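You operate a simulated robot arm through the tools that you are given. There is no shell and no other tool. Be economical: measure what you need, move in short steps, check, and stop when the job is done.

The job below is to be done with a simulated robot arm. You get a single attempt, and the scene is never put back.

Task
Glue the pipe saddle to the mounting plate and clamp it down.
Fine: glue on the plate's middle first; saddle square on the glue; brush back, glue pot shut. Set down upright: pipe saddle. A coat counts when it lies all over at full strength: go over it till it gets no stronger.

It is judged by the outcome, as a careful person would: the job done as asked, and still so three seconds after it is handed in. It fails if anything else is knocked over, pushed out of place, dropped, spilled or broken.

Robot
A 7-joint arm with a two-finger parallel gripper, fixed in place. Base frame: the origin is at the foot of the arm, x ahead of it, y to its left, z up; the work surface is at about z = 82. Lengths are in cm, angles in rad, forces in N, time in s.
With the tool pointing down near the work surface it reaches from about 36 to 90 cm from the base axis. Its first joint turns from -2.007 to 2.007 rad. Payload 3.91 kg.
The TCP is the grasp point between the finger pads, 3 cm short of the fingertips. In the tool frame z runs along the fingers and y along their closing line. The gripper opens to 11 cm. The fingers are 2 cm wide and 1 cm thick; the gripper's body (4.8 by 11.2 cm) begins 5.5 cm behind the TCP.
Orientation is told as [roll, pitch, yaw] about the base's x, y, z axes, in that order, counted from this pose: with the fingers straight down and closing along the base's y, the tool's x points along the base's -x, its y along +y and its z along -z.

Tools
- The arm moves only by the tool drive_tool. Its argument "series" is a list of rows, each a list of 7 numbers: the turn, a rotation vector about the tool's x, y, z in units of 8 degrees (1.0 is 8 degrees), then the shift along the tool's x, y, z in units of 30 mm (1.0 is 30 mm), then the finger opening in cm, from 0 to 11. In form: [[rx, ry, rz, dx, dy, dz, claw], ...]. A call has 1 to 10 rows; each row shifts and turns the commanded pose from where the row before left it, along the tool's axes as they then stand. A call with a number of a shift or a turn outside -1 to 1 is refused whole. Each row takes 0.2 s and may step no farther than 5 cm and 0.15 rad from the row before; otherwise, or with a gripper value out of range, the whole call is refused. A pose out of reach is approached as far as the arm can. The call stops where the force on the tool passes 90 N (or 10 N more than at its start, if that is more) or the arm is blocked; 0.2 s more then pass. Each finger travels about 15.3 cm/s and halts on what it meets, pressing with about 42 N; the grip force reading is that of the motor and also rises with nothing between the fingers. The clock runs only during rows and for 0.2 s after the last one: add rows that do not move to give the fingers time. It gives the time, the measured TCP pose, the force on the tool (base axes), the opening and the grip force at its end, in the units of the frame above (readings bear some noise), with the torque about the TCP (base axes, N m) and any sound that the robot's microphone picked up.
- Cameras (640 x 400 px; columns grow to the right, rows downward): "scene" is fixed at [41.08, 51, 146.16]; the picture's right is [-0.79, -0.61, 0.00], its down [-0.30, 0.39, -0.87] and it looks along [0.53, -0.69, -0.49] (base axes); focal length 326 px, centre (320, 200). "wrist" rides on the gripper at [7.2, 1.7, -10.3] in the tool frame; the picture's right is [-0.23, 0.97, 0.00], its down [-0.76, -0.18, -0.62] and it looks along [-0.61, -0.14, 0.78] (tool axes); focal length 222 px, centre (320, 200). There is no depth. A picture from a camera that has moved, and an enlarged one, comes with that camera's place and axes in the base frame and with its lens. The place of the scene camera against the robot may be out by one fixed shift of up to 2.5 cm in any direction.
- snapshot(camera): a new picture of that camera. It takes no simulated time.
- raise_lower(by): slides the trunk up (or, below 0, down) by that many cm; the arm rides with it, the base frame stays. It gives what a move gives, with no picture.
- enlarge(camera, box): a new picture of the part [left, top, right, bottom] of that camera's present view, enlarged. It takes no simulated time.
- sign_off(): hands the job in; it is judged then, once.

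Work in short steps. Places have to be worked out from the pictures, the camera data and where the tool is seen: move nearer, look again, correct. Check each grasp and each placing, and mend what went wrong. You have 120 turns and 84 pictures in all, those below and enlarged ones among them. Open the gripper and draw the arm clear of the work before you hand the job in, unless the task says otherwise; then end with one line.

The tools are called by a JSON object that holds its "api" and its "payload". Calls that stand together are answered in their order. drive_tool: Moves the arm, as the interface text tells. Its arguments: {"type":"object","properties":{"series":{"type":"array"}},"required":["series"]} The other tools are called the same way: raise_lower (by) slides the trunk up or down; snapshot (camera) takes a picture; enlarge (camera, box) takes an enlarged picture of a part of a camera's view; sign_off () hands the job in.

At the start:

```text
time: 0.0
position: [60.14, -28.89, 128.7]
orientation: [0.0, -0.001, 0.0]
force: [-0.2, 0.5, -1.2]
moment: [0.02, 0.0, 0.02]
opening: 10.99
grasp_force: 0.1
trunk travel left (down, up): [-87.5, 11.5]
```

scene: 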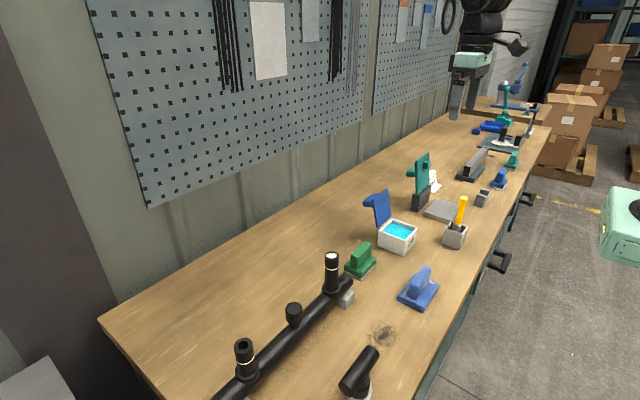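
wrist: 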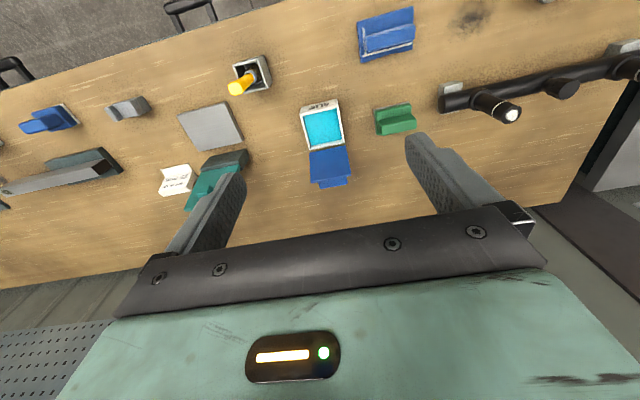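

I'll look closer at the bench objects before moving.

{"api": "enlarge", "payload": {"camera": "scene", "box": [320, 140, 520, 310]}}

{"api": "enlarge", "payload": {"camera": "wrist", "box": [140, 0, 440, 220]}}

{"api": "enlarge", "payload": {"camera": "scene", "box": [420, 60, 560, 210]}}

```text
2.35 times, centred on (420, 225) of scene
camera zoom: at [41.08, 51.0, 146.16], right [-0.79, -0.61, 0.0], down [-0.3, 0.39, -0.87], along [0.53, -0.69, -0.49], focal length 767 px, centre (85, 141)
```

zoom: 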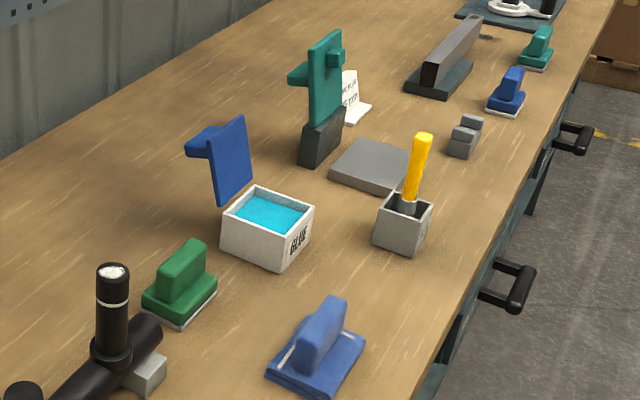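

```text
1.82 times, centred on (290, 110) of wrist
camera zoom: at [52.78, -27.23, 138.85], right [0.23, 0.97, 0.0], down [0.76, -0.18, 0.62], along [0.61, -0.14, -0.78], focal length 404 px, centre (374, 364)
```

zoom: 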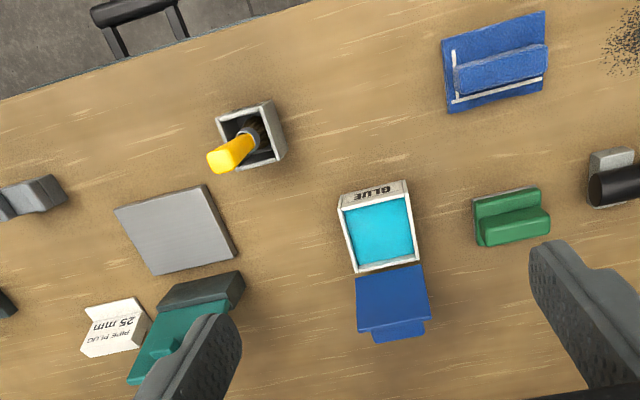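

```text
2.67 times, centred on (490, 135) of scene
camera zoom: at [41.08, 51.0, 146.16], right [-0.79, -0.61, 0.0], down [-0.3, 0.39, -0.87], along [0.53, -0.69, -0.49], focal length 870 px, centre (-133, 373)
```

zoom: 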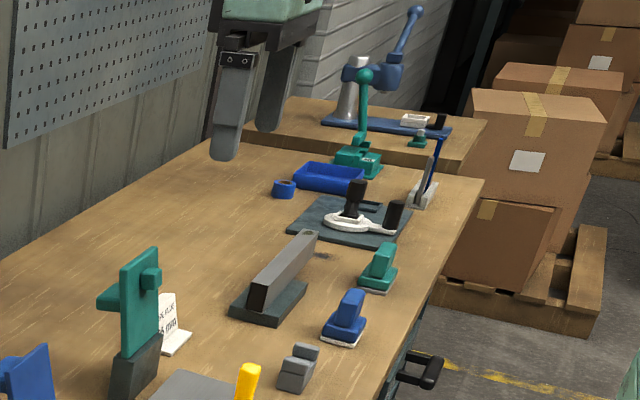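

The plate looks to be near (67,-59) and the small grey grooved part near (58,-75). I'll move the arm over them for a closer look.

{"api": "drive_tool", "payload": {"series": [[0, 0, 0, 0.5, -1, 0.5, 11], [0, 0, 0, 0.5, -1, 0.5, 11], [0, 0, 0, 0.5, -1, 0.5, 11], [0, 0, 0, 0.5, -1, 0.5, 11], [0, 0, 0, 0.5, -1, 0.5, 11], [0, 0, 0, 0.5, -1, 0.5, 11], [0, 0, 0, 0.5, -1, 0.5, 11], [0, 0, 0, 0.5, -1, 0.5, 11], [0, 0, 0, 0.5, -1, 0.5, 11], [0, 0, 0, 0.5, -1, 0.5, 11]]}}

{"api": "snapshot", "payload": {"camera": "wrist"}}

{"api": "snapshot", "payload": {"camera": "scene"}}

```text
time: 2.2
position: [45.18, -58.75, 113.61]
orientation: [0.0, 0.0, 0.003]
force: [0.7, 0.3, 0.5]
moment: [-0.04, 0.01, -0.02]
opening: 11.0
grasp_force: 0.1
trunk travel left (down, up): [-87.5, 11.5]
```

```text
78 pictures are left
camera wrist: at [37.96, -57.12, 123.89], right [0.23, 0.97, 0.0], down [0.76, -0.18, 0.62], along [0.61, -0.14, -0.78], focal length 222 px, centre (320, 200)
```

wrist: 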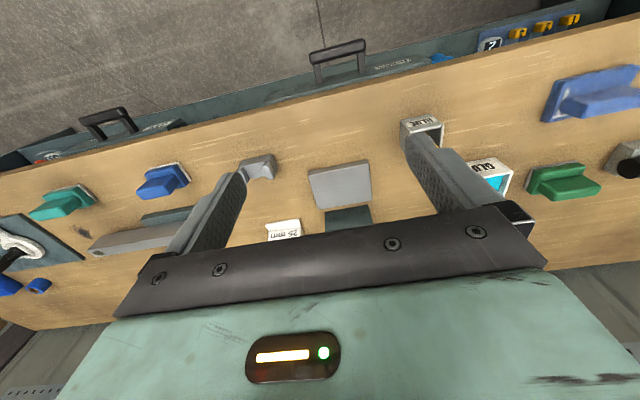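

```text
77 pictures are left
```

scene: 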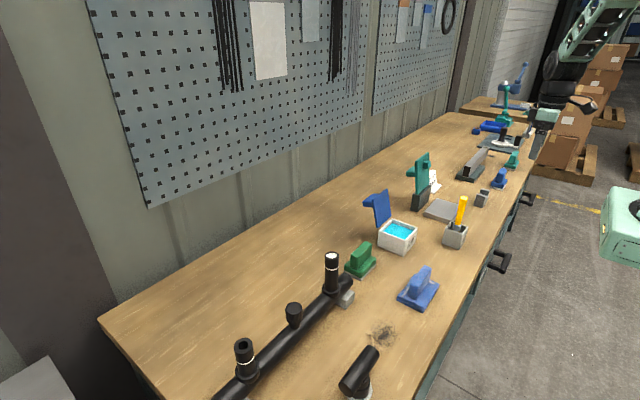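

Positions agree between the cameras: plate (67,-59), grey saddle (58,-74). I'll pull back a little for clear close-ups.

{"api": "enlarge", "payload": {"camera": "wrist", "box": [220, 100, 420, 225]}}

{"api": "drive_tool", "payload": {"series": [[0, 0, 0, 0.6, 0.2, 0.6, 5], [0, 0, 0, 0.6, 0.2, 0.6, 5], [0, 0, 0, 0.6, 0.2, 0.6, 0], [0, 0, 0, 0.6, 0.2, 0.6, 0], [0, 0, 0, 0.6, 0.2, 0.6, 0], [0, 0, 0, 0, 0, 0, 0]]}}

{"api": "snapshot", "payload": {"camera": "wrist"}}

```text
3.20 times, centred on (320, 162) of wrist
camera zoom: at [37.96, -57.12, 123.89], right [0.23, 0.97, 0.0], down [0.76, -0.18, 0.62], along [0.61, -0.14, -0.78], focal length 711 px, centre (320, 320)
```

zoom: 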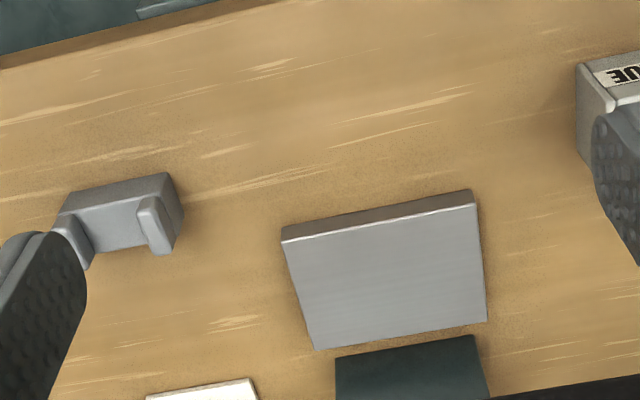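

```text
time: 3.6
position: [35.98, -56.06, 104.63]
orientation: [0.0, 0.0, 0.002]
force: [0.1, 0.2, -0.1]
moment: [0.02, 0.01, 0.0]
opening: 0.0
grasp_force: 37.5
trunk travel left (down, up): [-87.5, 11.5]
```

```text
75 pictures are left
camera wrist: at [28.75, -54.28, 114.89], right [0.23, 0.97, 0.0], down [0.76, -0.18, 0.62], along [0.61, -0.14, -0.78], focal length 222 px, centre (320, 200)
```

wrist: 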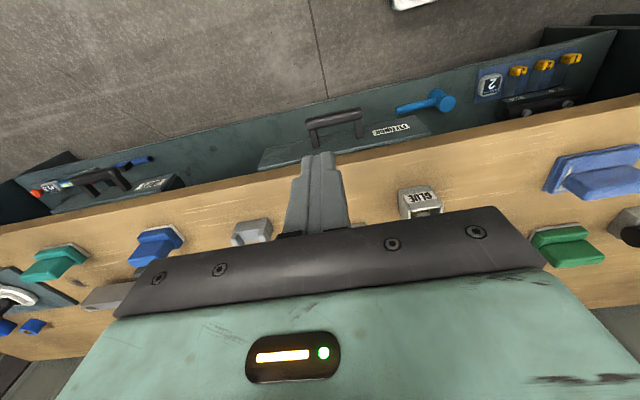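

The saddle may be lying over, so I want a nearer look at it. I open and move so that it falls between the fingers in the view.

{"api": "drive_tool", "payload": {"series": [[0, 0, 0, -0.6, -1, 0, 11], [0, 0, 0, -0.6, -1, 0.2, 11], [0, 0, 0, -0.6, -1, 0.5, 11], [0, 0, 0, -0.6, -1, 0.5, 11], [0, 0, 0, -0.6, -1, 0.5, 11], [0, 0, 0, 0, 0, 0, 11]]}}

{"api": "snapshot", "payload": {"camera": "wrist"}}

```text
time: 5.0
position: [45.34, -70.81, 99.42]
orientation: [0.001, 0.0, 0.0]
force: [-0.2, 0.6, 0.6]
moment: [0.0, 0.0, 0.05]
opening: 11.03
grasp_force: 0.0
trunk travel left (down, up): [-87.5, 11.5]
```

```text
74 pictures are left
camera wrist: at [38.1, -69.16, 109.6], right [0.23, 0.97, 0.0], down [0.76, -0.18, 0.62], along [0.61, -0.14, -0.78], focal length 222 px, centre (320, 200)
```

wrist: 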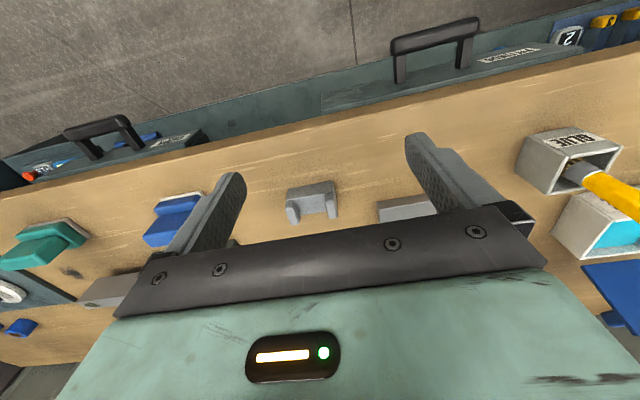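

{"api": "enlarge", "payload": {"camera": "wrist", "box": [260, 160, 360, 230]}}

{"api": "enlarge", "payload": {"camera": "scene", "box": [400, 145, 510, 215]}}

```text
5.71 times, centred on (310, 195) of wrist
camera zoom: at [38.1, -69.16, 109.6], right [0.23, 0.97, 0.0], down [0.76, -0.18, 0.62], along [0.61, -0.14, -0.78], focal length 1269 px, centre (377, 229)
```

zoom: 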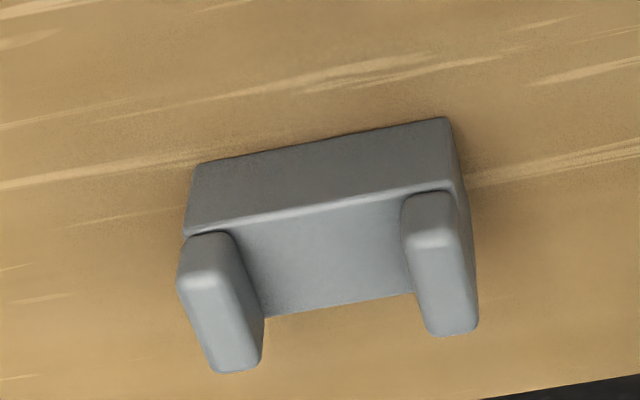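

```text
5.71 times, centred on (455, 180) of scene
camera zoom: at [41.08, 51.0, 146.16], right [-0.79, -0.61, 0.0], down [-0.3, 0.39, -0.87], along [0.53, -0.69, -0.49], focal length 1864 px, centre (-451, 314)
```

zoom: 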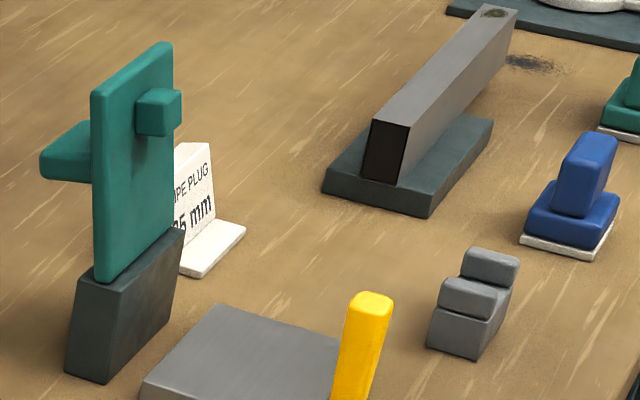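

The saddle stands upright at about (58.2,-74.9), base about 7 (y) by 3.5 (x), channel along x. It's beyond the nominal reach, so I test how far the arm can get above it.

{"api": "drive_tool", "payload": {"series": [[0, 0, 0, -0.86, -0.27, 0, 11], [0, 0, 0, -0.86, -0.27, 0, 11], [0, 0, 0, -0.86, -0.27, 0, 11], [0, 0, 0, -0.86, -0.27, 0, 11], [0, 0, 0, -0.86, -0.27, 0, 11], [0, 0, 0, 0, 0, 0, 11]]}}

{"api": "snapshot", "payload": {"camera": "scene"}}

```text
time: 6.4
position: [56.98, -74.54, 99.55]
orientation: [0.001, 0.0, 0.002]
force: [-0.5, -0.4, -0.1]
moment: [-0.01, -0.02, -0.02]
opening: 11.0
grasp_force: 0.1
out of reach, approached as far as the arm can: row 5
trunk travel left (down, up): [-87.5, 11.5]
```

```text
71 pictures are left
```

scene: 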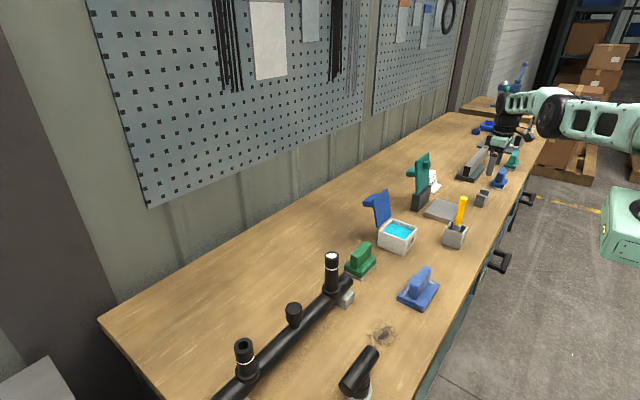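

Reach is 93.8 cm radius at this relative height. I lower the trunk 10 cm (same arm posture) and try to step further out.

{"api": "raise_lower", "payload": {"by": -8}}

{"api": "drive_tool", "payload": {"series": [[0, 0, 0, 0, 0, -0.9, 11], [0, 0, 0, 0, 0, -0.9, 11], [0, 0, 0, -0.4, -0.1, -0.2, 11], [0, 0, 0, 0, 0, 0, 11]]}}

```text
time: 7.6
position: [56.82, -74.76, 91.56]
orientation: [0.001, 0.001, 0.001]
force: [-0.2, -0.5, -0.4]
moment: [0.02, 0.01, 0.0]
opening: 11.0
grasp_force: 0.1
trunk travel left (down, up): [-79.5, 19.5]
```

```text
time: 8.6
position: [58.22, -74.48, 97.75]
orientation: [-0.001, -0.001, 0.0]
force: [-1.1, -0.8, -0.6]
moment: [0.02, 0.01, 0.02]
opening: 10.98
grasp_force: 0.1
out of reach, approached as far as the arm can: row 2, 3
trunk travel left (down, up): [-79.5, 19.5]
```

Reach grows when the hand is higher relative to the shoulder. I lower the trunk another 8 and check.

{"api": "raise_lower", "payload": {"by": -8}}

{"api": "drive_tool", "payload": {"series": [[0, 0, 0, 0, 0, -0.9, 11], [0, 0, 0, -0.1, -0.05, -0.9, 11], [0, 0, 0, -0.3, -0.1, -0.2, 11], [0, 0, 0, -0.3, -0.1, 0, 11], [0, 0, 0, 0, 0, 0, 11]]}}

{"api": "snapshot", "payload": {"camera": "wrist"}}

```text
time: 9.7
position: [58.14, -74.59, 89.82]
orientation: [-0.001, -0.001, 0.0]
force: [0.1, 0.2, 0.1]
moment: [-0.02, 0.01, 0.01]
opening: 11.0
grasp_force: 0.1
trunk travel left (down, up): [-71.5, 27.5]
```

```text
time: 10.9
position: [59.45, -73.74, 95.63]
orientation: [0.001, 0.001, 0.001]
force: [0.5, -0.2, -0.7]
moment: [0.0, 0.0, 0.01]
opening: 11.02
grasp_force: 0.1
out of reach, approached as far as the arm can: row 3, 4
trunk travel left (down, up): [-71.5, 27.5]
```

```text
70 pictures are left
camera wrist: at [52.12, -72.08, 105.85], right [0.23, 0.97, 0.0], down [0.76, -0.18, 0.62], along [0.61, -0.14, -0.78], focal length 222 px, centre (320, 200)
```

wrist: 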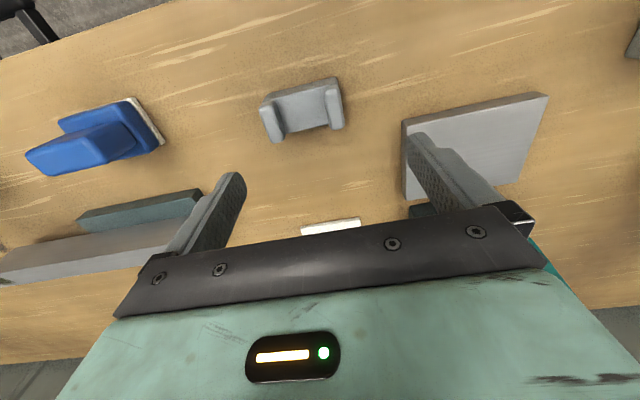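

Reach to about radius 94.8 works near the bench from this trunk height. Now I move back to view the brush, glue pot and clamp closely.

{"api": "drive_tool", "payload": {"series": [[0, 0, 0, 0.7, 0.6, -0.5, 11], [0, 0, 0, 0.7, 0.9, -0.5, 11], [0, 0, 0, 0.8, 1, -0.5, 11], [0, 0, 0, 0.8, 1, -0.5, 11], [0, 0, 0, 0.8, 1, -0.4, 11], [0, 0, 0, 0.7, 1, 0, 11], [0, 0, 0, 0.2, 1, 0, 11], [0, 0, 0, 0, 1, 0, 11], [0, 0, 0, 0, 1, 0, 11], [0, 0, 0, 0, 1, 0, 11]]}}

{"api": "snapshot", "payload": {"camera": "wrist"}}

```text
time: 13.1
position: [60.46, -71.63, 106.37]
orientation: [0.002, 0.0, -0.001]
force: [-0.7, 0.4, 0.7]
moment: [-0.05, -0.05, -0.01]
opening: 10.98
grasp_force: 0.0
out of reach, approached as far as the arm can: row 1, 2, 3, 4, 5, 6, 7, 8, 9, 10
trunk travel left (down, up): [-71.5, 27.5]
```

```text
69 pictures are left
camera wrist: at [53.26, -69.93, 116.56], right [0.23, 0.97, 0.0], down [0.76, -0.18, 0.62], along [0.61, -0.14, -0.78], focal length 222 px, centre (320, 200)
```

wrist: 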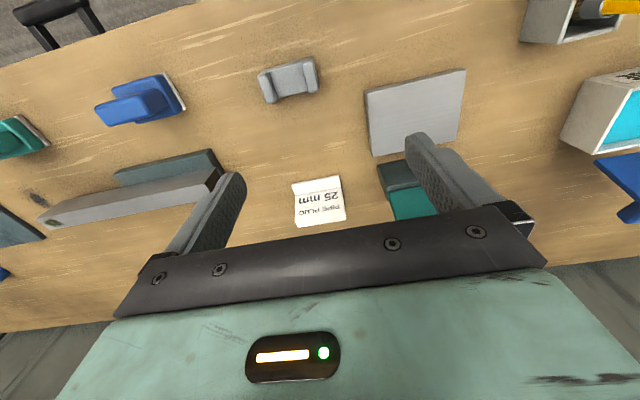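

The arm seems to have stuck near its extended limit. I check with a still row and a move straight back.

{"api": "drive_tool", "payload": {"series": [[0, 0, 0, 0, 0, 0, 11], [0, 0, 0, 0.5, 0.5, 0, 11], [0, 0, 0, 0.5, 0.5, 0, 11]]}}

```text
time: 13.9
position: [60.33, -71.71, 106.55]
orientation: [0.001, 0.002, 0.0]
force: [0.6, 0.1, 0.0]
moment: [0.0, 0.0, -0.05]
opening: 11.02
grasp_force: 0.0
out of reach, approached as far as the arm can: row 2, 3
trunk travel left (down, up): [-71.5, 27.5]
```

Inward steps are refused at this pose, likely a straight-elbow singularity. I try moving down, and back in larger steps.

{"api": "drive_tool", "payload": {"series": [[0, 0, 0, 0, 0, 0.8, 11], [0, 0, 0, 0, 0, 0.8, 11], [0, 0, 0, 0.9, 0.9, 0, 11], [0, 0, 0, 0.9, 0.9, 0, 11]]}}

{"api": "snapshot", "payload": {"camera": "scene"}}

```text
time: 14.9
position: [59.81, -72.71, 102.44]
orientation: [0.002, 0.003, 0.002]
force: [0.0, 0.1, -0.4]
moment: [-0.02, 0.01, 0.0]
opening: 11.0
grasp_force: 0.0
out of reach, approached as far as the arm can: row 1, 2, 3, 4
trunk travel left (down, up): [-71.5, 27.5]
```

```text
68 pictures are left
```

scene: 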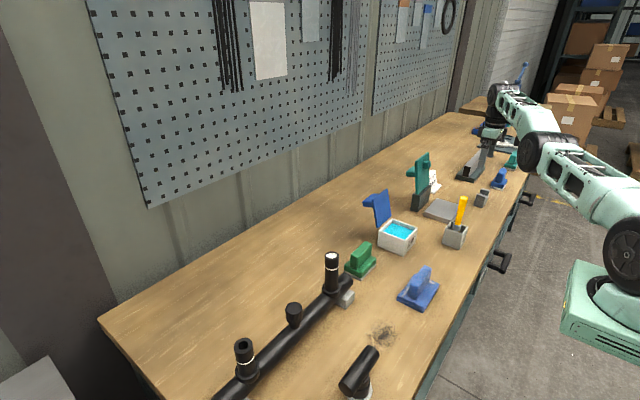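

The elbow is nearly straight. I continue downward/inward with small steps over several rows so the elbow can bend.

{"api": "drive_tool", "payload": {"series": [[0, 0, 0, 0.3, 0.3, 0.3, 11], [0, 0, 0, 0.3, 0.3, 0.2, 11], [0, 0, 0, 0.3, 0.3, 0.2, 11], [0, 0, 0, 0.3, 0.3, 0, 11], [0, 0, 0, 0.3, 0.3, 0, 11], [0, 0, 0, 0.3, 0.3, 0, 11]]}}

```text
time: 16.3
position: [58.1, -73.83, 101.39]
orientation: [0.001, 0.001, 0.003]
force: [0.7, 1.0, 0.2]
moment: [0.0, 0.01, -0.01]
opening: 11.0
grasp_force: 0.0
out of reach, approached as far as the arm can: row 1, 2, 3, 4, 5, 6
trunk travel left (down, up): [-71.5, 27.5]
```

Still slow, moving mostly tangentially. I try a pure tool-x retreat.

{"api": "drive_tool", "payload": {"series": [[0, 0, 0, 0.5, 0, 0, 11], [0, 0, 0, 0.5, 0, 0, 11], [0, 0, 0, 0.5, 0, 0, 11], [0, 0, 0, 0.5, 0, 0, 11]]}}

{"api": "drive_tool", "payload": {"series": [[0, 0, 0, 0, 0, 0.5, 11], [0, 0, 0, 0, 0, 0.5, 11], [0, 0, 0, 0, 0, 0.5, 11], [0, 0, 0, 0, 0, 0.5, 11]]}}

```text
time: 17.3
position: [53.48, -76.25, 101.78]
orientation: [0.004, 0.0, 0.003]
force: [0.7, 0.1, 0.7]
moment: [0.02, -0.02, 0.03]
opening: 11.01
grasp_force: 0.0
out of reach, approached as far as the arm can: row 1, 2, 3, 4
trunk travel left (down, up): [-71.5, 27.5]
```

```text
time: 18.3
position: [53.56, -76.87, 95.45]
orientation: [0.001, 0.002, 0.0]
force: [0.2, 0.4, -0.5]
moment: [-0.04, -0.02, -0.03]
opening: 11.01
grasp_force: 0.0
out of reach, approached as far as the arm can: row 4
trunk travel left (down, up): [-71.5, 27.5]
```

Downward works now, so the elbow is off the singularity. I try inward again, away from the bench objects.

{"api": "drive_tool", "payload": {"series": [[0, 0, 0, 0.3, 0.5, 0, 11], [0, 0, 0, 0.3, 0.5, 0, 11], [0, 0, 0, 0.4, 0.6, -0.1, 11], [0, 0, 0, 0.4, 0.8, -0.2, 11]]}}

```text
time: 19.3
position: [52.91, -77.08, 96.67]
orientation: [-0.001, -0.001, -0.001]
force: [-0.5, 0.4, 0.0]
moment: [0.02, 0.01, -0.02]
opening: 10.98
grasp_force: 0.1
out of reach, approached as far as the arm can: row 1, 2, 3, 4
trunk travel left (down, up): [-71.5, 27.5]
```

Tangential moves work but radial ones don't. I raise the trunk for room, then drive well down and inward to bend the elbow.

{"api": "raise_lower", "payload": {"by": 24}}

{"api": "drive_tool", "payload": {"series": [[0, 0, 0, 0.2, 0.3, 1, 11], [0, 0, 0, 0.2, 0.3, 1, 11], [0, 0, 0, 0.2, 0.3, 1, 11], [0, 0, 0, 0.2, 0.3, 1, 11], [0, 0, 0, 0.2, 0.3, 1, 11]]}}

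```text
time: 21.8
position: [53.02, -77.01, 120.71]
orientation: [0.002, 0.001, 0.0]
force: [-0.7, 0.2, 0.2]
moment: [-0.02, 0.02, -0.03]
opening: 11.0
grasp_force: 0.1
trunk travel left (down, up): [-95.5, 3.5]
```

```text
time: 23.0
position: [51.9, -76.41, 105.32]
orientation: [0.002, 0.003, 0.002]
force: [0.8, 0.2, 0.4]
moment: [0.04, 0.01, 0.0]
opening: 11.0
grasp_force: 0.1
out of reach, approached as far as the arm can: row 1, 2, 3, 4, 5
trunk travel left (down, up): [-95.5, 3.5]
```

Elbow may bend the other way, so I try going up with a little inward.

{"api": "drive_tool", "payload": {"series": [[0, 0, 0, 0, 0, -1, 11], [0, 0, 0, 0, 0, -1, 11], [0, 0, 0, 0.2, 0.3, -0.8, 11], [0, 0, 0, 0.3, 0.5, 0, 11], [0, 0, 0, 0.4, 0.6, 0, 11]]}}

```text
time: 24.2
position: [52.03, -77.38, 113.45]
orientation: [0.003, 0.001, 0.002]
force: [0.4, 0.6, -0.2]
moment: [0.01, -0.02, 0.0]
opening: 11.0
grasp_force: 0.0
out of reach, approached as far as the arm can: row 1, 2, 3, 4, 5
trunk travel left (down, up): [-95.5, 3.5]
```

Not purely a straight elbow; perhaps a wrist limit at this yaw. I rotate the tool about its own axis to line up with the arm's azimuth.

{"api": "drive_tool", "payload": {"series": [[0, 0, 1, 0, 0, 0, 11], [0, 0, 1, 0, 0, 0, 11], [0, 0, 1, 0, 0, 0, 11], [0, 0, 1, 0, 0, 0, 11], [0, 0, 0, 0, 0, 0, 11]]}}

{"api": "drive_tool", "payload": {"series": [[0, 0, 0, 1, 0, 0, 11], [0, 0, 0, 1, 0, 0, 11], [0, 0, 0, 1, 0, 0, 11]]}}

```text
time: 25.4
position: [52.0, -77.5, 113.41]
orientation: [0.0, 0.001, -0.56]
force: [0.3, 0.0, -0.7]
moment: [0.0, 0.0, 0.01]
opening: 11.01
grasp_force: 0.0
trunk travel left (down, up): [-95.5, 3.5]
```

```text
time: 26.2
position: [47.07, -79.46, 112.99]
orientation: [0.002, 0.002, -0.556]
force: [-0.3, 0.2, -0.7]
moment: [-0.02, 0.06, 0.01]
opening: 11.01
grasp_force: 0.2
out of reach, approached as far as the arm can: row 1, 2, 3
trunk travel left (down, up): [-95.5, 3.5]
```

I look at the arm's shape now.

{"api": "snapshot", "payload": {"camera": "scene"}}

{"api": "enlarge", "payload": {"camera": "scene", "box": [440, 0, 640, 200]}}

```text
67 pictures are left
```

scene: 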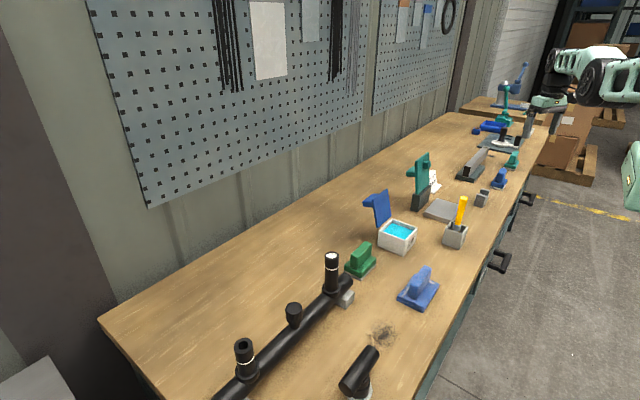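

```text
2.00 times, centred on (540, 100) of scene
camera zoom: at [41.08, 51.0, 146.16], right [-0.79, -0.61, 0.0], down [-0.3, 0.39, -0.87], along [0.53, -0.69, -0.49], focal length 652 px, centre (-120, 400)
```

zoom: 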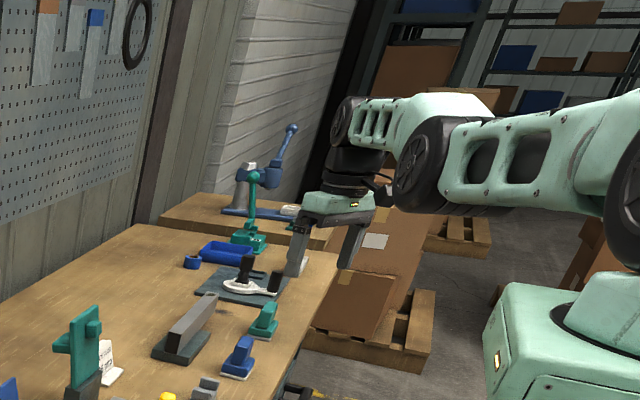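

I suspect a wrist-flex limit in a hyperextended elbow. I tilt the fingers outward about the wrist and then retry moving inward.

{"api": "drive_tool", "payload": {"series": [[0, -1, 0, -0.9, 0, -0.1, 11], [0, -1, 0, -0.9, 0, -0.1, 11], [0, -1, 0, -0.9, 0, -0.2, 11], [0, 0, 0, 0, 0, 0, 11]]}}

{"api": "drive_tool", "payload": {"series": [[0, 0, 0, 0.9, 0.4, 0, 11], [0, 0, 0, 0.9, 0.4, 0, 11], [0, 0, 0, 0.9, 0.4, 0, 11]]}}

```text
time: 27.2
position: [54.07, -83.94, 115.22]
orientation: [0.001, -0.419, -0.559]
force: [0.8, 0.1, 0.6]
moment: [-0.01, 0.04, 0.02]
opening: 10.99
grasp_force: 0.0
out of reach, approached as far as the arm can: row 2
trunk travel left (down, up): [-95.5, 3.5]
```

```text
time: 28.0
position: [51.96, -84.29, 111.41]
orientation: [0.001, -0.415, -0.559]
force: [-0.6, -0.6, -0.4]
moment: [0.02, 0.0, 0.01]
opening: 11.0
grasp_force: 0.0
out of reach, approached as far as the arm can: row 1, 2, 3
trunk travel left (down, up): [-95.5, 3.5]
```

I restore vertical about the wrist, then test a long run of purely radial inward steps.

{"api": "drive_tool", "payload": {"series": [[0, 1, 0, 0.9, 0, 0.2, 11], [0, 1, 0, 0.9, 0, 0.1, 11], [0, 1, 0, 0.9, 0, 0.1, 11], [0, 0, 0, 0.9, 0.4, 0, 11], [0, 0, 0, 0.9, 0.4, 0, 11], [0, 0, 0, 0.9, 0.4, 0, 11], [0, 0, 0, 0.9, 0.4, 0, 11], [0, 0, 0, 0.9, 0.4, 0, 11], [0, 0, 0, 0.9, 0.4, 0, 11], [0, 0, 0, 0.9, 0.4, 0, 11]]}}

```text
time: 30.2
position: [33.71, -62.52, 108.04]
orientation: [-0.001, 0.0, -0.556]
force: [0.8, -0.5, -0.8]
moment: [0.0, 0.0, -0.01]
opening: 11.01
grasp_force: 0.1
out of reach, approached as far as the arm can: row 2, 3
trunk travel left (down, up): [-95.5, 3.5]
```

Escaped. From now on I'll stay inside the reach limit (tilting when far out). I restore yaw, raise, and head for a view of the brush.

{"api": "drive_tool", "payload": {"series": [[0, 0, -1, 0, 0, -0.8, 11], [0, 0, -1, 0, 0, -0.8, 11], [0, 0, -1, 0, 0, -0.8, 11], [0, 0, -1, 0, 0, -0.8, 11], [0, 0, 0, 0, 1, 0, 11], [0, 0, 0, -0.5, 1, 0, 11], [0, 0, 0, -0.5, 1, 0, 11], [0, 0, 0, -0.6, 1, 0, 11], [0, 0, 0, -0.6, 1, 0, 11], [0, 0, 0, -0.6, 1, 0, 11]]}}

{"api": "raise_lower", "payload": {"by": -14}}

{"api": "snapshot", "payload": {"camera": "wrist"}}

```text
time: 32.4
position: [42.13, -44.57, 117.81]
orientation: [0.002, 0.001, 0.0]
force: [-0.4, -0.1, 0.0]
moment: [0.03, -0.06, 0.01]
opening: 11.0
grasp_force: 0.1
trunk travel left (down, up): [-95.5, 3.5]
```

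```text
time: 34.1
position: [42.27, -44.48, 103.75]
orientation: [0.002, 0.002, -0.001]
force: [0.2, 0.6, -0.1]
moment: [-0.02, -0.01, -0.02]
opening: 11.0
grasp_force: 0.1
trunk travel left (down, up): [-81.5, 17.5]
```

```text
65 pictures are left
camera wrist: at [34.94, -42.85, 113.97], right [0.23, 0.97, 0.0], down [0.76, -0.18, 0.62], along [0.61, -0.14, -0.78], focal length 222 px, centre (320, 200)
```

wrist: 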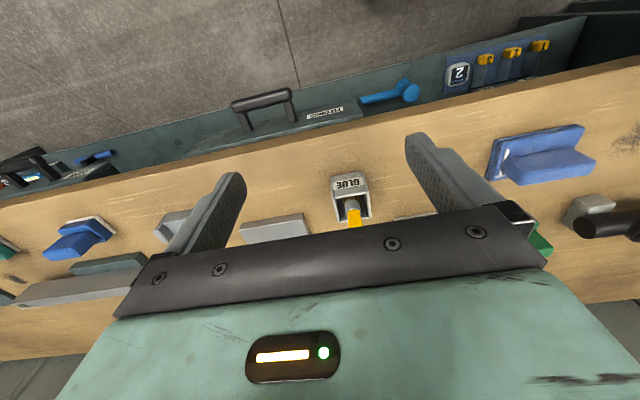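

{"api": "enlarge", "payload": {"camera": "wrist", "box": [290, 150, 420, 235]}}

{"api": "enlarge", "payload": {"camera": "scene", "box": [400, 180, 500, 260]}}

```text
4.71 times, centred on (355, 192) of wrist
camera zoom: at [34.94, -42.85, 113.97], right [0.23, 0.97, 0.0], down [0.76, -0.18, 0.62], along [0.61, -0.14, -0.78], focal length 1045 px, centre (155, 235)
```

zoom: 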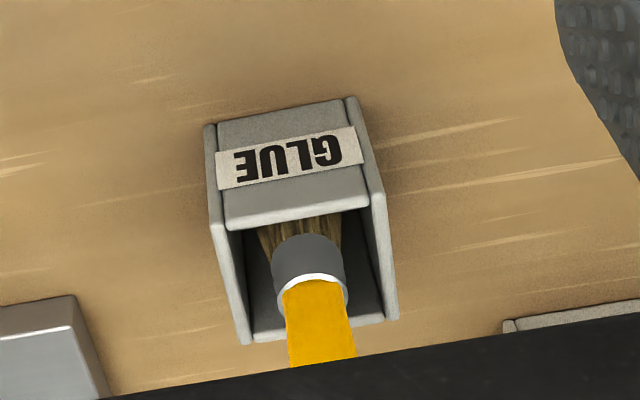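

```text
5.00 times, centred on (450, 220) of scene
camera zoom: at [41.08, 51.0, 146.16], right [-0.79, -0.61, 0.0], down [-0.3, 0.39, -0.87], along [0.53, -0.69, -0.49], focal length 1631 px, centre (-330, 100)
```

zoom: 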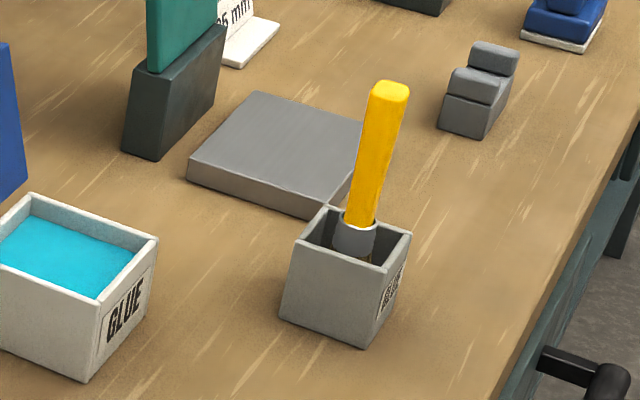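

Holder is about x 55.4–60.6, y -45.5…-40.4, top z 88; the handle stands near (57.5,-43) from z 89.5 to 98.5. I move above it with fingers straddling.

{"api": "drive_tool", "payload": {"series": [[0, 0, 0, -0.9, 0.1, -0.1, 11], [0, 0, 0, -0.9, 0.1, -0.1, 11], [0, 0, 0, -0.9, 0.1, 0, 11], [0, 0, 0, -0.9, 0.1, 0, 11], [0, 0, 0, -0.9, 0.1, 0, 11], [0, 0, 0, -0.5, 0, 0, 11]]}}

{"api": "snapshot", "payload": {"camera": "wrist"}}

{"api": "enlarge", "payload": {"camera": "scene", "box": [400, 150, 500, 260]}}

```text
time: 35.5
position: [57.29, -43.07, 104.34]
orientation: [0.003, 0.002, 0.002]
force: [-0.1, -0.2, -0.2]
moment: [0.01, -0.04, 0.01]
opening: 11.0
grasp_force: 0.1
trunk travel left (down, up): [-81.5, 17.5]
```

```text
62 pictures are left
camera wrist: at [49.95, -41.38, 114.52], right [0.23, 0.97, 0.0], down [0.76, -0.18, 0.62], along [0.61, -0.14, -0.78], focal length 222 px, centre (320, 200)
```

wrist: 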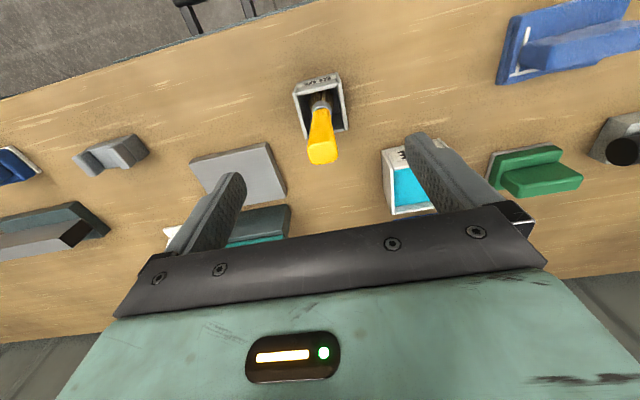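

```text
3.64 times, centred on (450, 205) of scene
camera zoom: at [41.08, 51.0, 146.16], right [-0.79, -0.61, 0.0], down [-0.3, 0.39, -0.87], along [0.53, -0.69, -0.49], focal length 1186 px, centre (-153, 182)
```

zoom: 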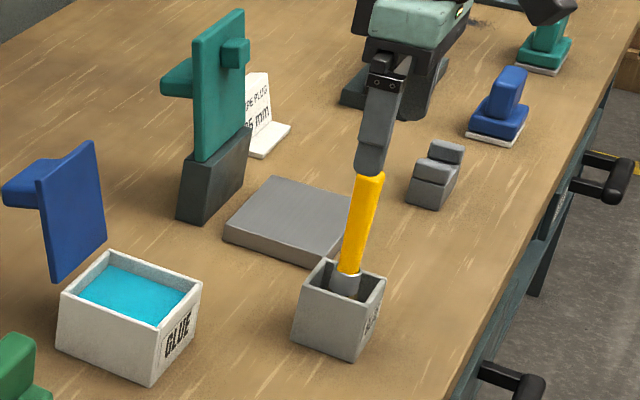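

The handle sits at about (57.6,-43). I descend to z≈95.5 and close.

{"api": "drive_tool", "payload": {"series": [[0, 0, 0, -0.07, 0.02, 0.7, 11], [0, 0, 0, 0, 0, 0.8, 11], [0, 0, 0, 0, 0, 0.8, 11], [0, 0, 0, 0, 0, 0.65, 11], [0, 0, 0, 0, 0, 0, 5], [0, 0, 0, 0, 0, 0, 0], [0, 0, 0, 0, 0, 0, 0], [0, 0, 0, 0, 0, 0, 0]]}}

{"api": "snapshot", "payload": {"camera": "wrist"}}

```text
time: 37.3
position: [57.4, -42.9, 95.4]
orientation: [0.002, 0.0, 0.0]
force: [-0.5, 0.1, 0.8]
moment: [-0.01, 0.04, 0.01]
opening: 2.28
grasp_force: 42.4
trunk travel left (down, up): [-81.5, 17.5]
```

```text
60 pictures are left
camera wrist: at [50.1, -41.25, 105.53], right [0.23, 0.97, 0.0], down [0.76, -0.18, 0.62], along [0.61, -0.14, -0.78], focal length 222 px, centre (320, 200)
```

wrist: 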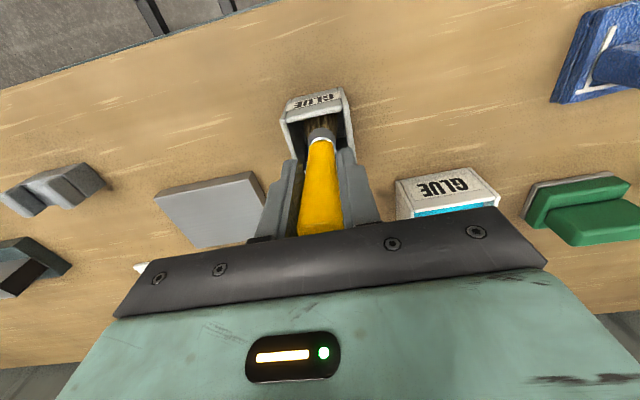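

Brush gripped (2.3 cm). Return pose is (57.4,-42.9,95.4). I lift 11 cm and look.

{"api": "drive_tool", "payload": {"series": [[0, 0, 0, 0, 0, -0.5, 0], [0, 0, 0, 0, 0, -0.8, 0], [0, 0, 0, 0, 0, -0.8, 0], [0, 0, 0, 0, 0, -0.8, 0], [0, 0, 0, 0, 0, -0.8, 0], [0, 0, 0, 0, 0, 0, 0]]}}

{"api": "enlarge", "payload": {"camera": "scene", "box": [380, 130, 500, 260]}}

{"api": "snapshot", "payload": {"camera": "wrist"}}

```text
time: 38.7
position: [57.49, -42.91, 106.47]
orientation: [0.001, -0.001, -0.001]
force: [0.0, 0.2, -2.0]
moment: [0.03, 0.0, -0.01]
opening: 2.29
grasp_force: 42.0
trunk travel left (down, up): [-81.5, 17.5]
```

```text
3.08 times, centred on (440, 195) of scene
camera zoom: at [41.08, 51.0, 146.16], right [-0.79, -0.61, 0.0], down [-0.3, 0.39, -0.87], along [0.53, -0.69, -0.49], focal length 1003 px, centre (-49, 215)
```

zoom: 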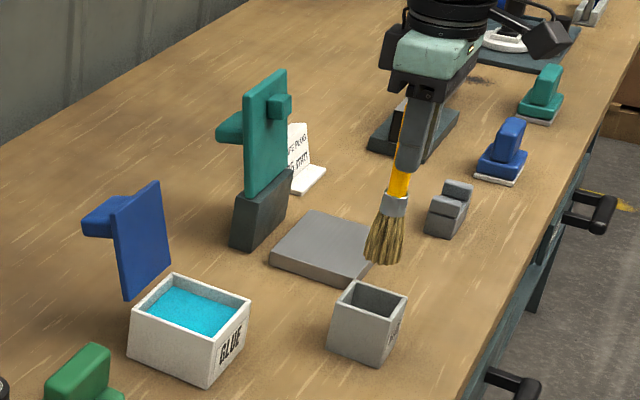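

```text
58 pictures are left
camera wrist: at [50.23, -41.22, 116.57], right [0.23, 0.97, 0.0], down [0.76, -0.18, 0.62], along [0.61, -0.14, -0.78], focal length 222 px, centre (320, 200)
```

wrist: 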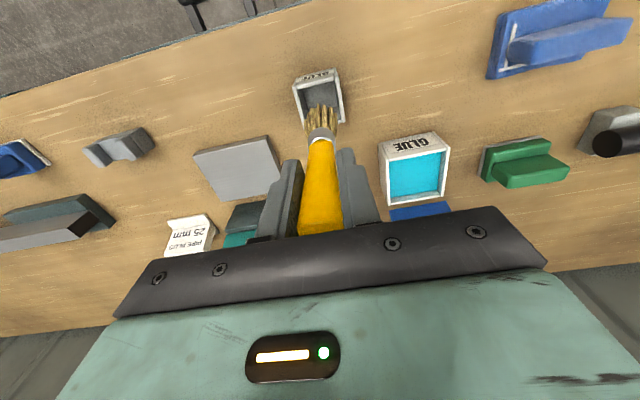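

Now a zoom on the pot and plate to locate them precisely.

{"api": "enlarge", "payload": {"camera": "wrist", "box": [180, 60, 480, 240]}}

```text
2.13 times, centred on (330, 150) of wrist
camera zoom: at [50.23, -41.22, 116.57], right [0.23, 0.97, 0.0], down [0.76, -0.18, 0.62], along [0.61, -0.14, -0.78], focal length 474 px, centre (299, 307)
```

zoom: 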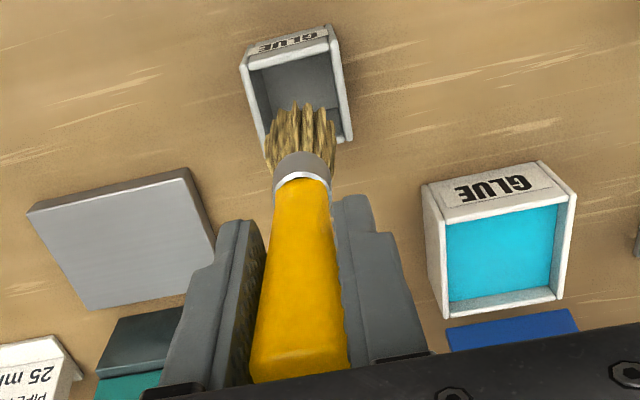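

Pot spans x 67.8–76.3, y -35.4…-26.7, rim z≈88. Brush tip offset from TCP ≈ (-0.8,+0.4,-12.7). I move the tip over the pot's middle.

{"api": "drive_tool", "payload": {"series": [[0, 0, 0, -0.85, 0.64, 0, 0], [0, 0, 0, -0.85, 0.64, 0, 0], [0, 0, 0, -0.85, 0.64, 0, 0], [0, 0, 0, -0.85, 0.64, 0, 0], [0, 0, 0, -0.85, 0.64, 0, 0], [0, 0, 0, -0.85, 0.64, 0, 0], [0, 0, 0, 0, 0, 0, 0]]}}

{"api": "snapshot", "payload": {"camera": "wrist"}}

{"api": "enlarge", "payload": {"camera": "scene", "box": [340, 130, 480, 260]}}

```text
time: 40.3
position: [72.48, -31.21, 106.44]
orientation: [0.001, 0.002, -0.001]
force: [0.5, -0.4, -1.1]
moment: [-0.02, 0.02, -0.04]
opening: 2.29
grasp_force: 41.8
trunk travel left (down, up): [-81.5, 17.5]
```

```text
56 pictures are left
camera wrist: at [65.29, -29.68, 116.66], right [0.23, 0.97, 0.0], down [0.76, -0.18, 0.62], along [0.61, -0.14, -0.78], focal length 222 px, centre (320, 200)
```

wrist: 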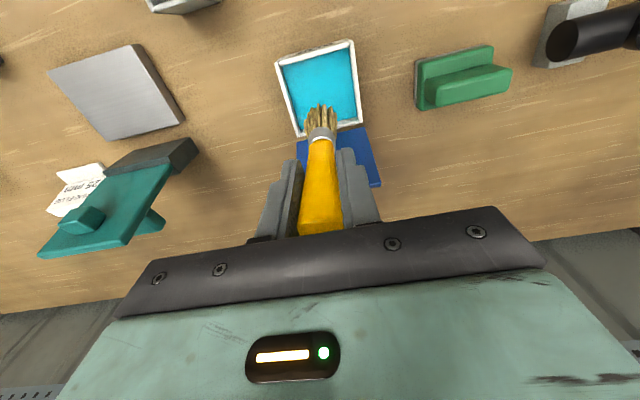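

```text
3.08 times, centred on (410, 195) of scene
camera zoom: at [41.08, 51.0, 146.16], right [-0.79, -0.61, 0.0], down [-0.3, 0.39, -0.87], along [0.53, -0.69, -0.49], focal length 1003 px, centre (43, 215)
```

zoom: 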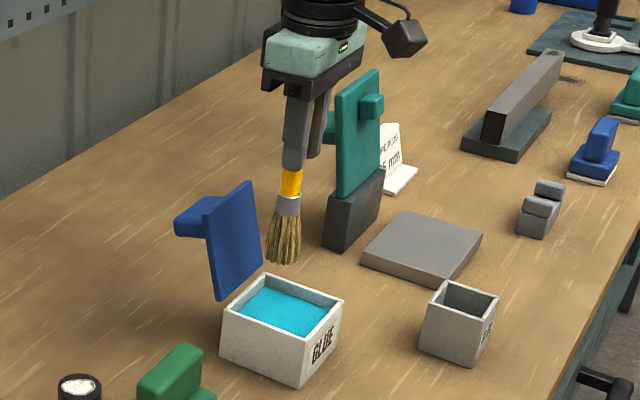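

Brush is over the pot's middle. I dip it down gently, tips to about z 84.

{"api": "drive_tool", "payload": {"series": [[0, 0, 0, 0.1, 0, 0.8, 0], [0, 0, 0, 0, 0, 0.8, 0], [0, 0, 0, 0, 0, 0.8, 0], [0, 0, 0, 0, 0, 0.4, 0], [0, 0, 0, 0, 0, 0.3, 0], [0, 0, 0, 0, 0, 0, 0]]}}

{"api": "enlarge", "payload": {"camera": "scene", "box": [340, 130, 480, 260]}}

```text
time: 41.7
position: [72.33, -31.32, 97.52]
orientation: [-0.002, -0.004, 0.001]
force: [-0.9, 3.5, 42.3]
moment: [0.56, -0.13, 0.07]
opening: 2.29
grasp_force: 42.1
trunk travel left (down, up): [-81.5, 17.5]
```

```text
3.08 times, centred on (410, 195) of scene
camera zoom: at [41.08, 51.0, 146.16], right [-0.79, -0.61, 0.0], down [-0.3, 0.39, -0.87], along [0.53, -0.69, -0.49], focal length 1003 px, centre (43, 215)
```

zoom: 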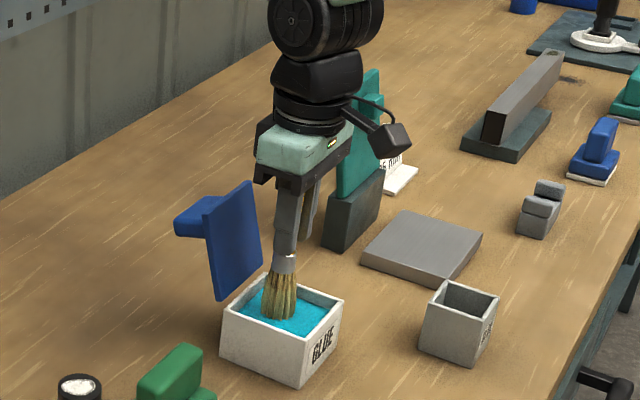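

Contact force is 42 N, so the brush is firmly on the glue. I lift and look at the bristles.

{"api": "drive_tool", "payload": {"series": [[0, 0, 0, 0, 0, -0.3, 0], [0, 0, 0, 0, 0, -0.7, 0], [0, 0, 0, 0, 0, -0.8, 0], [0, 0, 0, 0, 0, -0.8, 0], [0, 0, 0, 0, 0, -0.6, 0], [0, 0, 0, 0, 0, 0, 0]]}}

{"api": "enlarge", "payload": {"camera": "scene", "box": [340, 130, 480, 260]}}

{"api": "enlarge", "payload": {"camera": "wrist", "box": [250, 30, 400, 240]}}

```text
time: 43.1
position: [72.59, -31.4, 106.97]
orientation: [0.002, 0.002, -0.001]
force: [-0.2, 0.0, -1.2]
moment: [0.0, -0.01, 0.0]
opening: 2.27
grasp_force: 42.0
trunk travel left (down, up): [-81.5, 17.5]
```

```text
3.08 times, centred on (410, 195) of scene
camera zoom: at [41.08, 51.0, 146.16], right [-0.79, -0.61, 0.0], down [-0.3, 0.39, -0.87], along [0.53, -0.69, -0.49], focal length 1003 px, centre (43, 215)
```

zoom: 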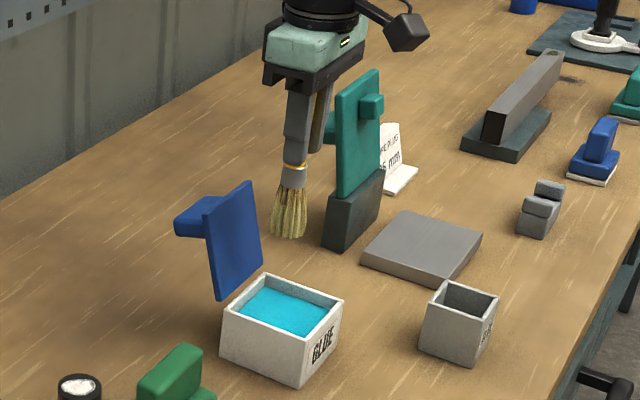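

```text
1.90 times, centred on (325, 135) of wrist
camera zoom: at [65.27, -29.78, 117.17], right [0.23, 0.97, 0.0], down [0.76, -0.18, 0.62], along [0.61, -0.14, -0.78], focal length 423 px, centre (310, 324)
```

zoom: 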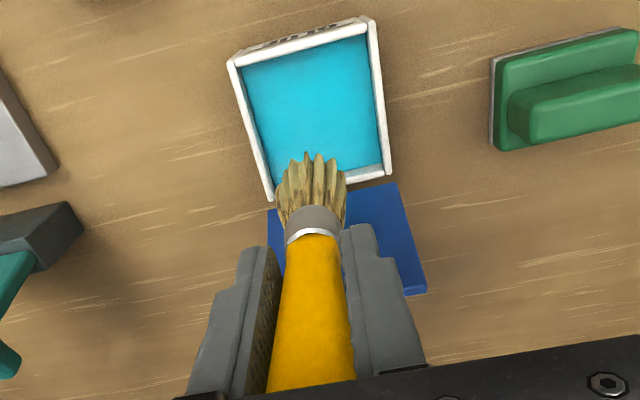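

The brush slid up about 2.4 cm in the grip (now against the palm), so tip offset ≈10.3. Plate spans x 62.3–72, y -65.3…-52.6, centre (67.1,-58.9), and the clamp knob hangs near (74,-54,102). I carry the brush over, keeping x at 67 or less.

{"api": "drive_tool", "payload": {"series": [[0, 0, 0, 1, -0.3, 0, 0], [0, 0, 0, 0.9, -0.9, 0, 0], [0, 0, 0, 0, -1, 0, 0], [0, 0, 0, 0, -1, 0, 0], [0, 0, 0, 0, -1, 0, 0], [0, 0, 0, 0, -1, 0, 0], [0, 0, 0, 0, -1, 0, 0], [0, 0, 0, 0, -1, 0, 0], [0, 0, 0, 0, -1, 0, 0], [0, 0, 0, 0, -1, 0, 0]]}}

{"api": "snapshot", "payload": {"camera": "wrist"}}

{"api": "enlarge", "payload": {"camera": "scene", "box": [370, 110, 490, 240]}}

```text
time: 45.3
position: [66.67, -59.04, 106.84]
orientation: [0.002, 0.001, 0.001]
force: [0.5, 0.0, -0.3]
moment: [0.03, 0.0, 0.05]
opening: 2.26
grasp_force: 42.2
trunk travel left (down, up): [-81.5, 17.5]
```

```text
51 pictures are left
camera wrist: at [59.47, -57.39, 117.05], right [0.23, 0.97, 0.0], down [0.76, -0.18, 0.62], along [0.61, -0.14, -0.78], focal length 222 px, centre (320, 200)
```

wrist: 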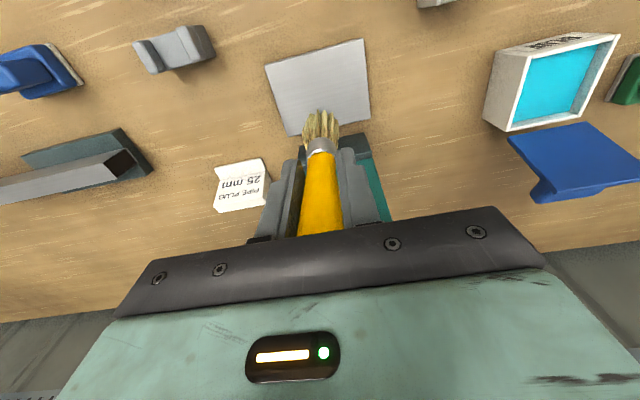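

```text
3.08 times, centred on (430, 175) of scene
camera zoom: at [41.08, 51.0, 146.16], right [-0.79, -0.61, 0.0], down [-0.3, 0.39, -0.87], along [0.53, -0.69, -0.49], focal length 1003 px, centre (-18, 277)
```

zoom: 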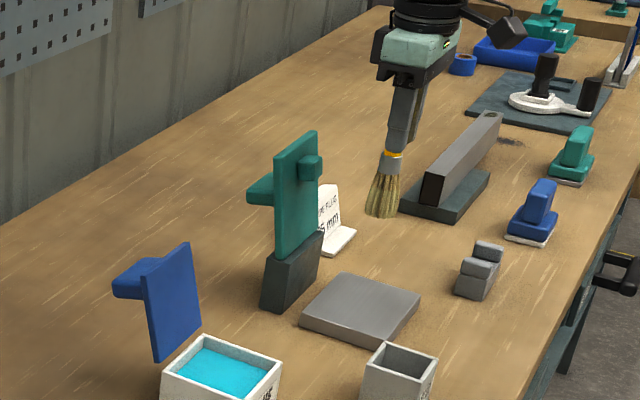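

Tip is about 1 cm short in x of plate centre. I shift and descend to just above the plate.

{"api": "drive_tool", "payload": {"series": [[0, 0, 0, -0.4, -0.08, 0.8, 0], [0, 0, 0, 0, 0, 0.9, 0], [0, 0, 0, 0, 0, 0.9, 0], [0, 0, 0, 0, 0, 0.7, 0], [0, 0, 0, 0, 0, 0.3, 0], [0, 0, 0, 0, 0, 0, 0]]}}

{"api": "enlarge", "payload": {"camera": "scene", "box": [390, 150, 490, 240]}}

```text
time: 46.7
position: [67.86, -59.36, 96.1]
orientation: [-0.002, -0.001, 0.0]
force: [-0.5, -0.5, -0.3]
moment: [-0.02, 0.01, 0.04]
opening: 2.29
grasp_force: 41.9
trunk travel left (down, up): [-81.5, 17.5]
```

```text
4.44 times, centred on (440, 195) of scene
camera zoom: at [41.08, 51.0, 146.16], right [-0.79, -0.61, 0.0], down [-0.3, 0.39, -0.87], along [0.53, -0.69, -0.49], focal length 1449 px, centre (-213, 222)
```

zoom: 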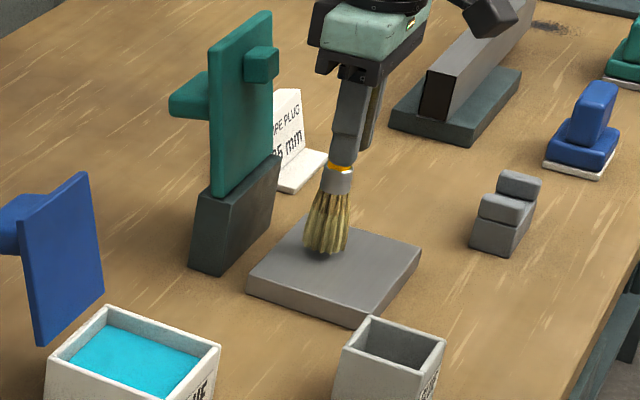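

Just above the plate. I lower in small steps until light contact, then make a trial stroke along y.

{"api": "drive_tool", "payload": {"series": [[0, 0, 0, 0, 0, 0.2, 0], [0, 0, 0, 0, 0, 0.15, 0], [0, 0, 0, 0, 0, 0.1, 0], [0, 0, 0, 0, 0, 0, 0]]}}

```text
time: 47.7
position: [68.02, -59.26, 95.18]
orientation: [-0.003, -0.003, 0.0]
force: [-2.1, 5.0, 31.7]
moment: [0.84, -0.03, 0.08]
opening: 2.28
grasp_force: 41.6
trunk travel left (down, up): [-81.5, 17.5]
```

Contact at about z 95.4 (31 N, a bit firm). I back off slightly and look at what was laid.

{"api": "drive_tool", "payload": {"series": [[0, 0, 0, 0, 0, -0.1, 0], [0, 0, 0, 0, 0.4, 0, 0], [0, 0, 0, 0, 0.4, 0, 0], [0, 0, 0, 0, 0, 0, 0]]}}

{"api": "enlarge", "payload": {"camera": "scene", "box": [390, 150, 490, 240]}}

```text
time: 48.7
position: [67.91, -56.89, 95.09]
orientation: [-0.001, 0.002, 0.0]
force: [-1.9, -5.1, 15.6]
moment: [-0.59, -0.01, -0.02]
opening: 2.3
grasp_force: 41.7
trunk travel left (down, up): [-81.5, 17.5]
```

```text
4.44 times, centred on (440, 195) of scene
camera zoom: at [41.08, 51.0, 146.16], right [-0.79, -0.61, 0.0], down [-0.3, 0.39, -0.87], along [0.53, -0.69, -0.49], focal length 1449 px, centre (-213, 222)
```

zoom: 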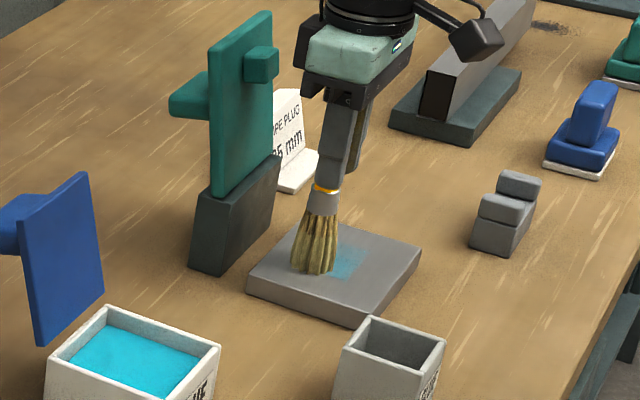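

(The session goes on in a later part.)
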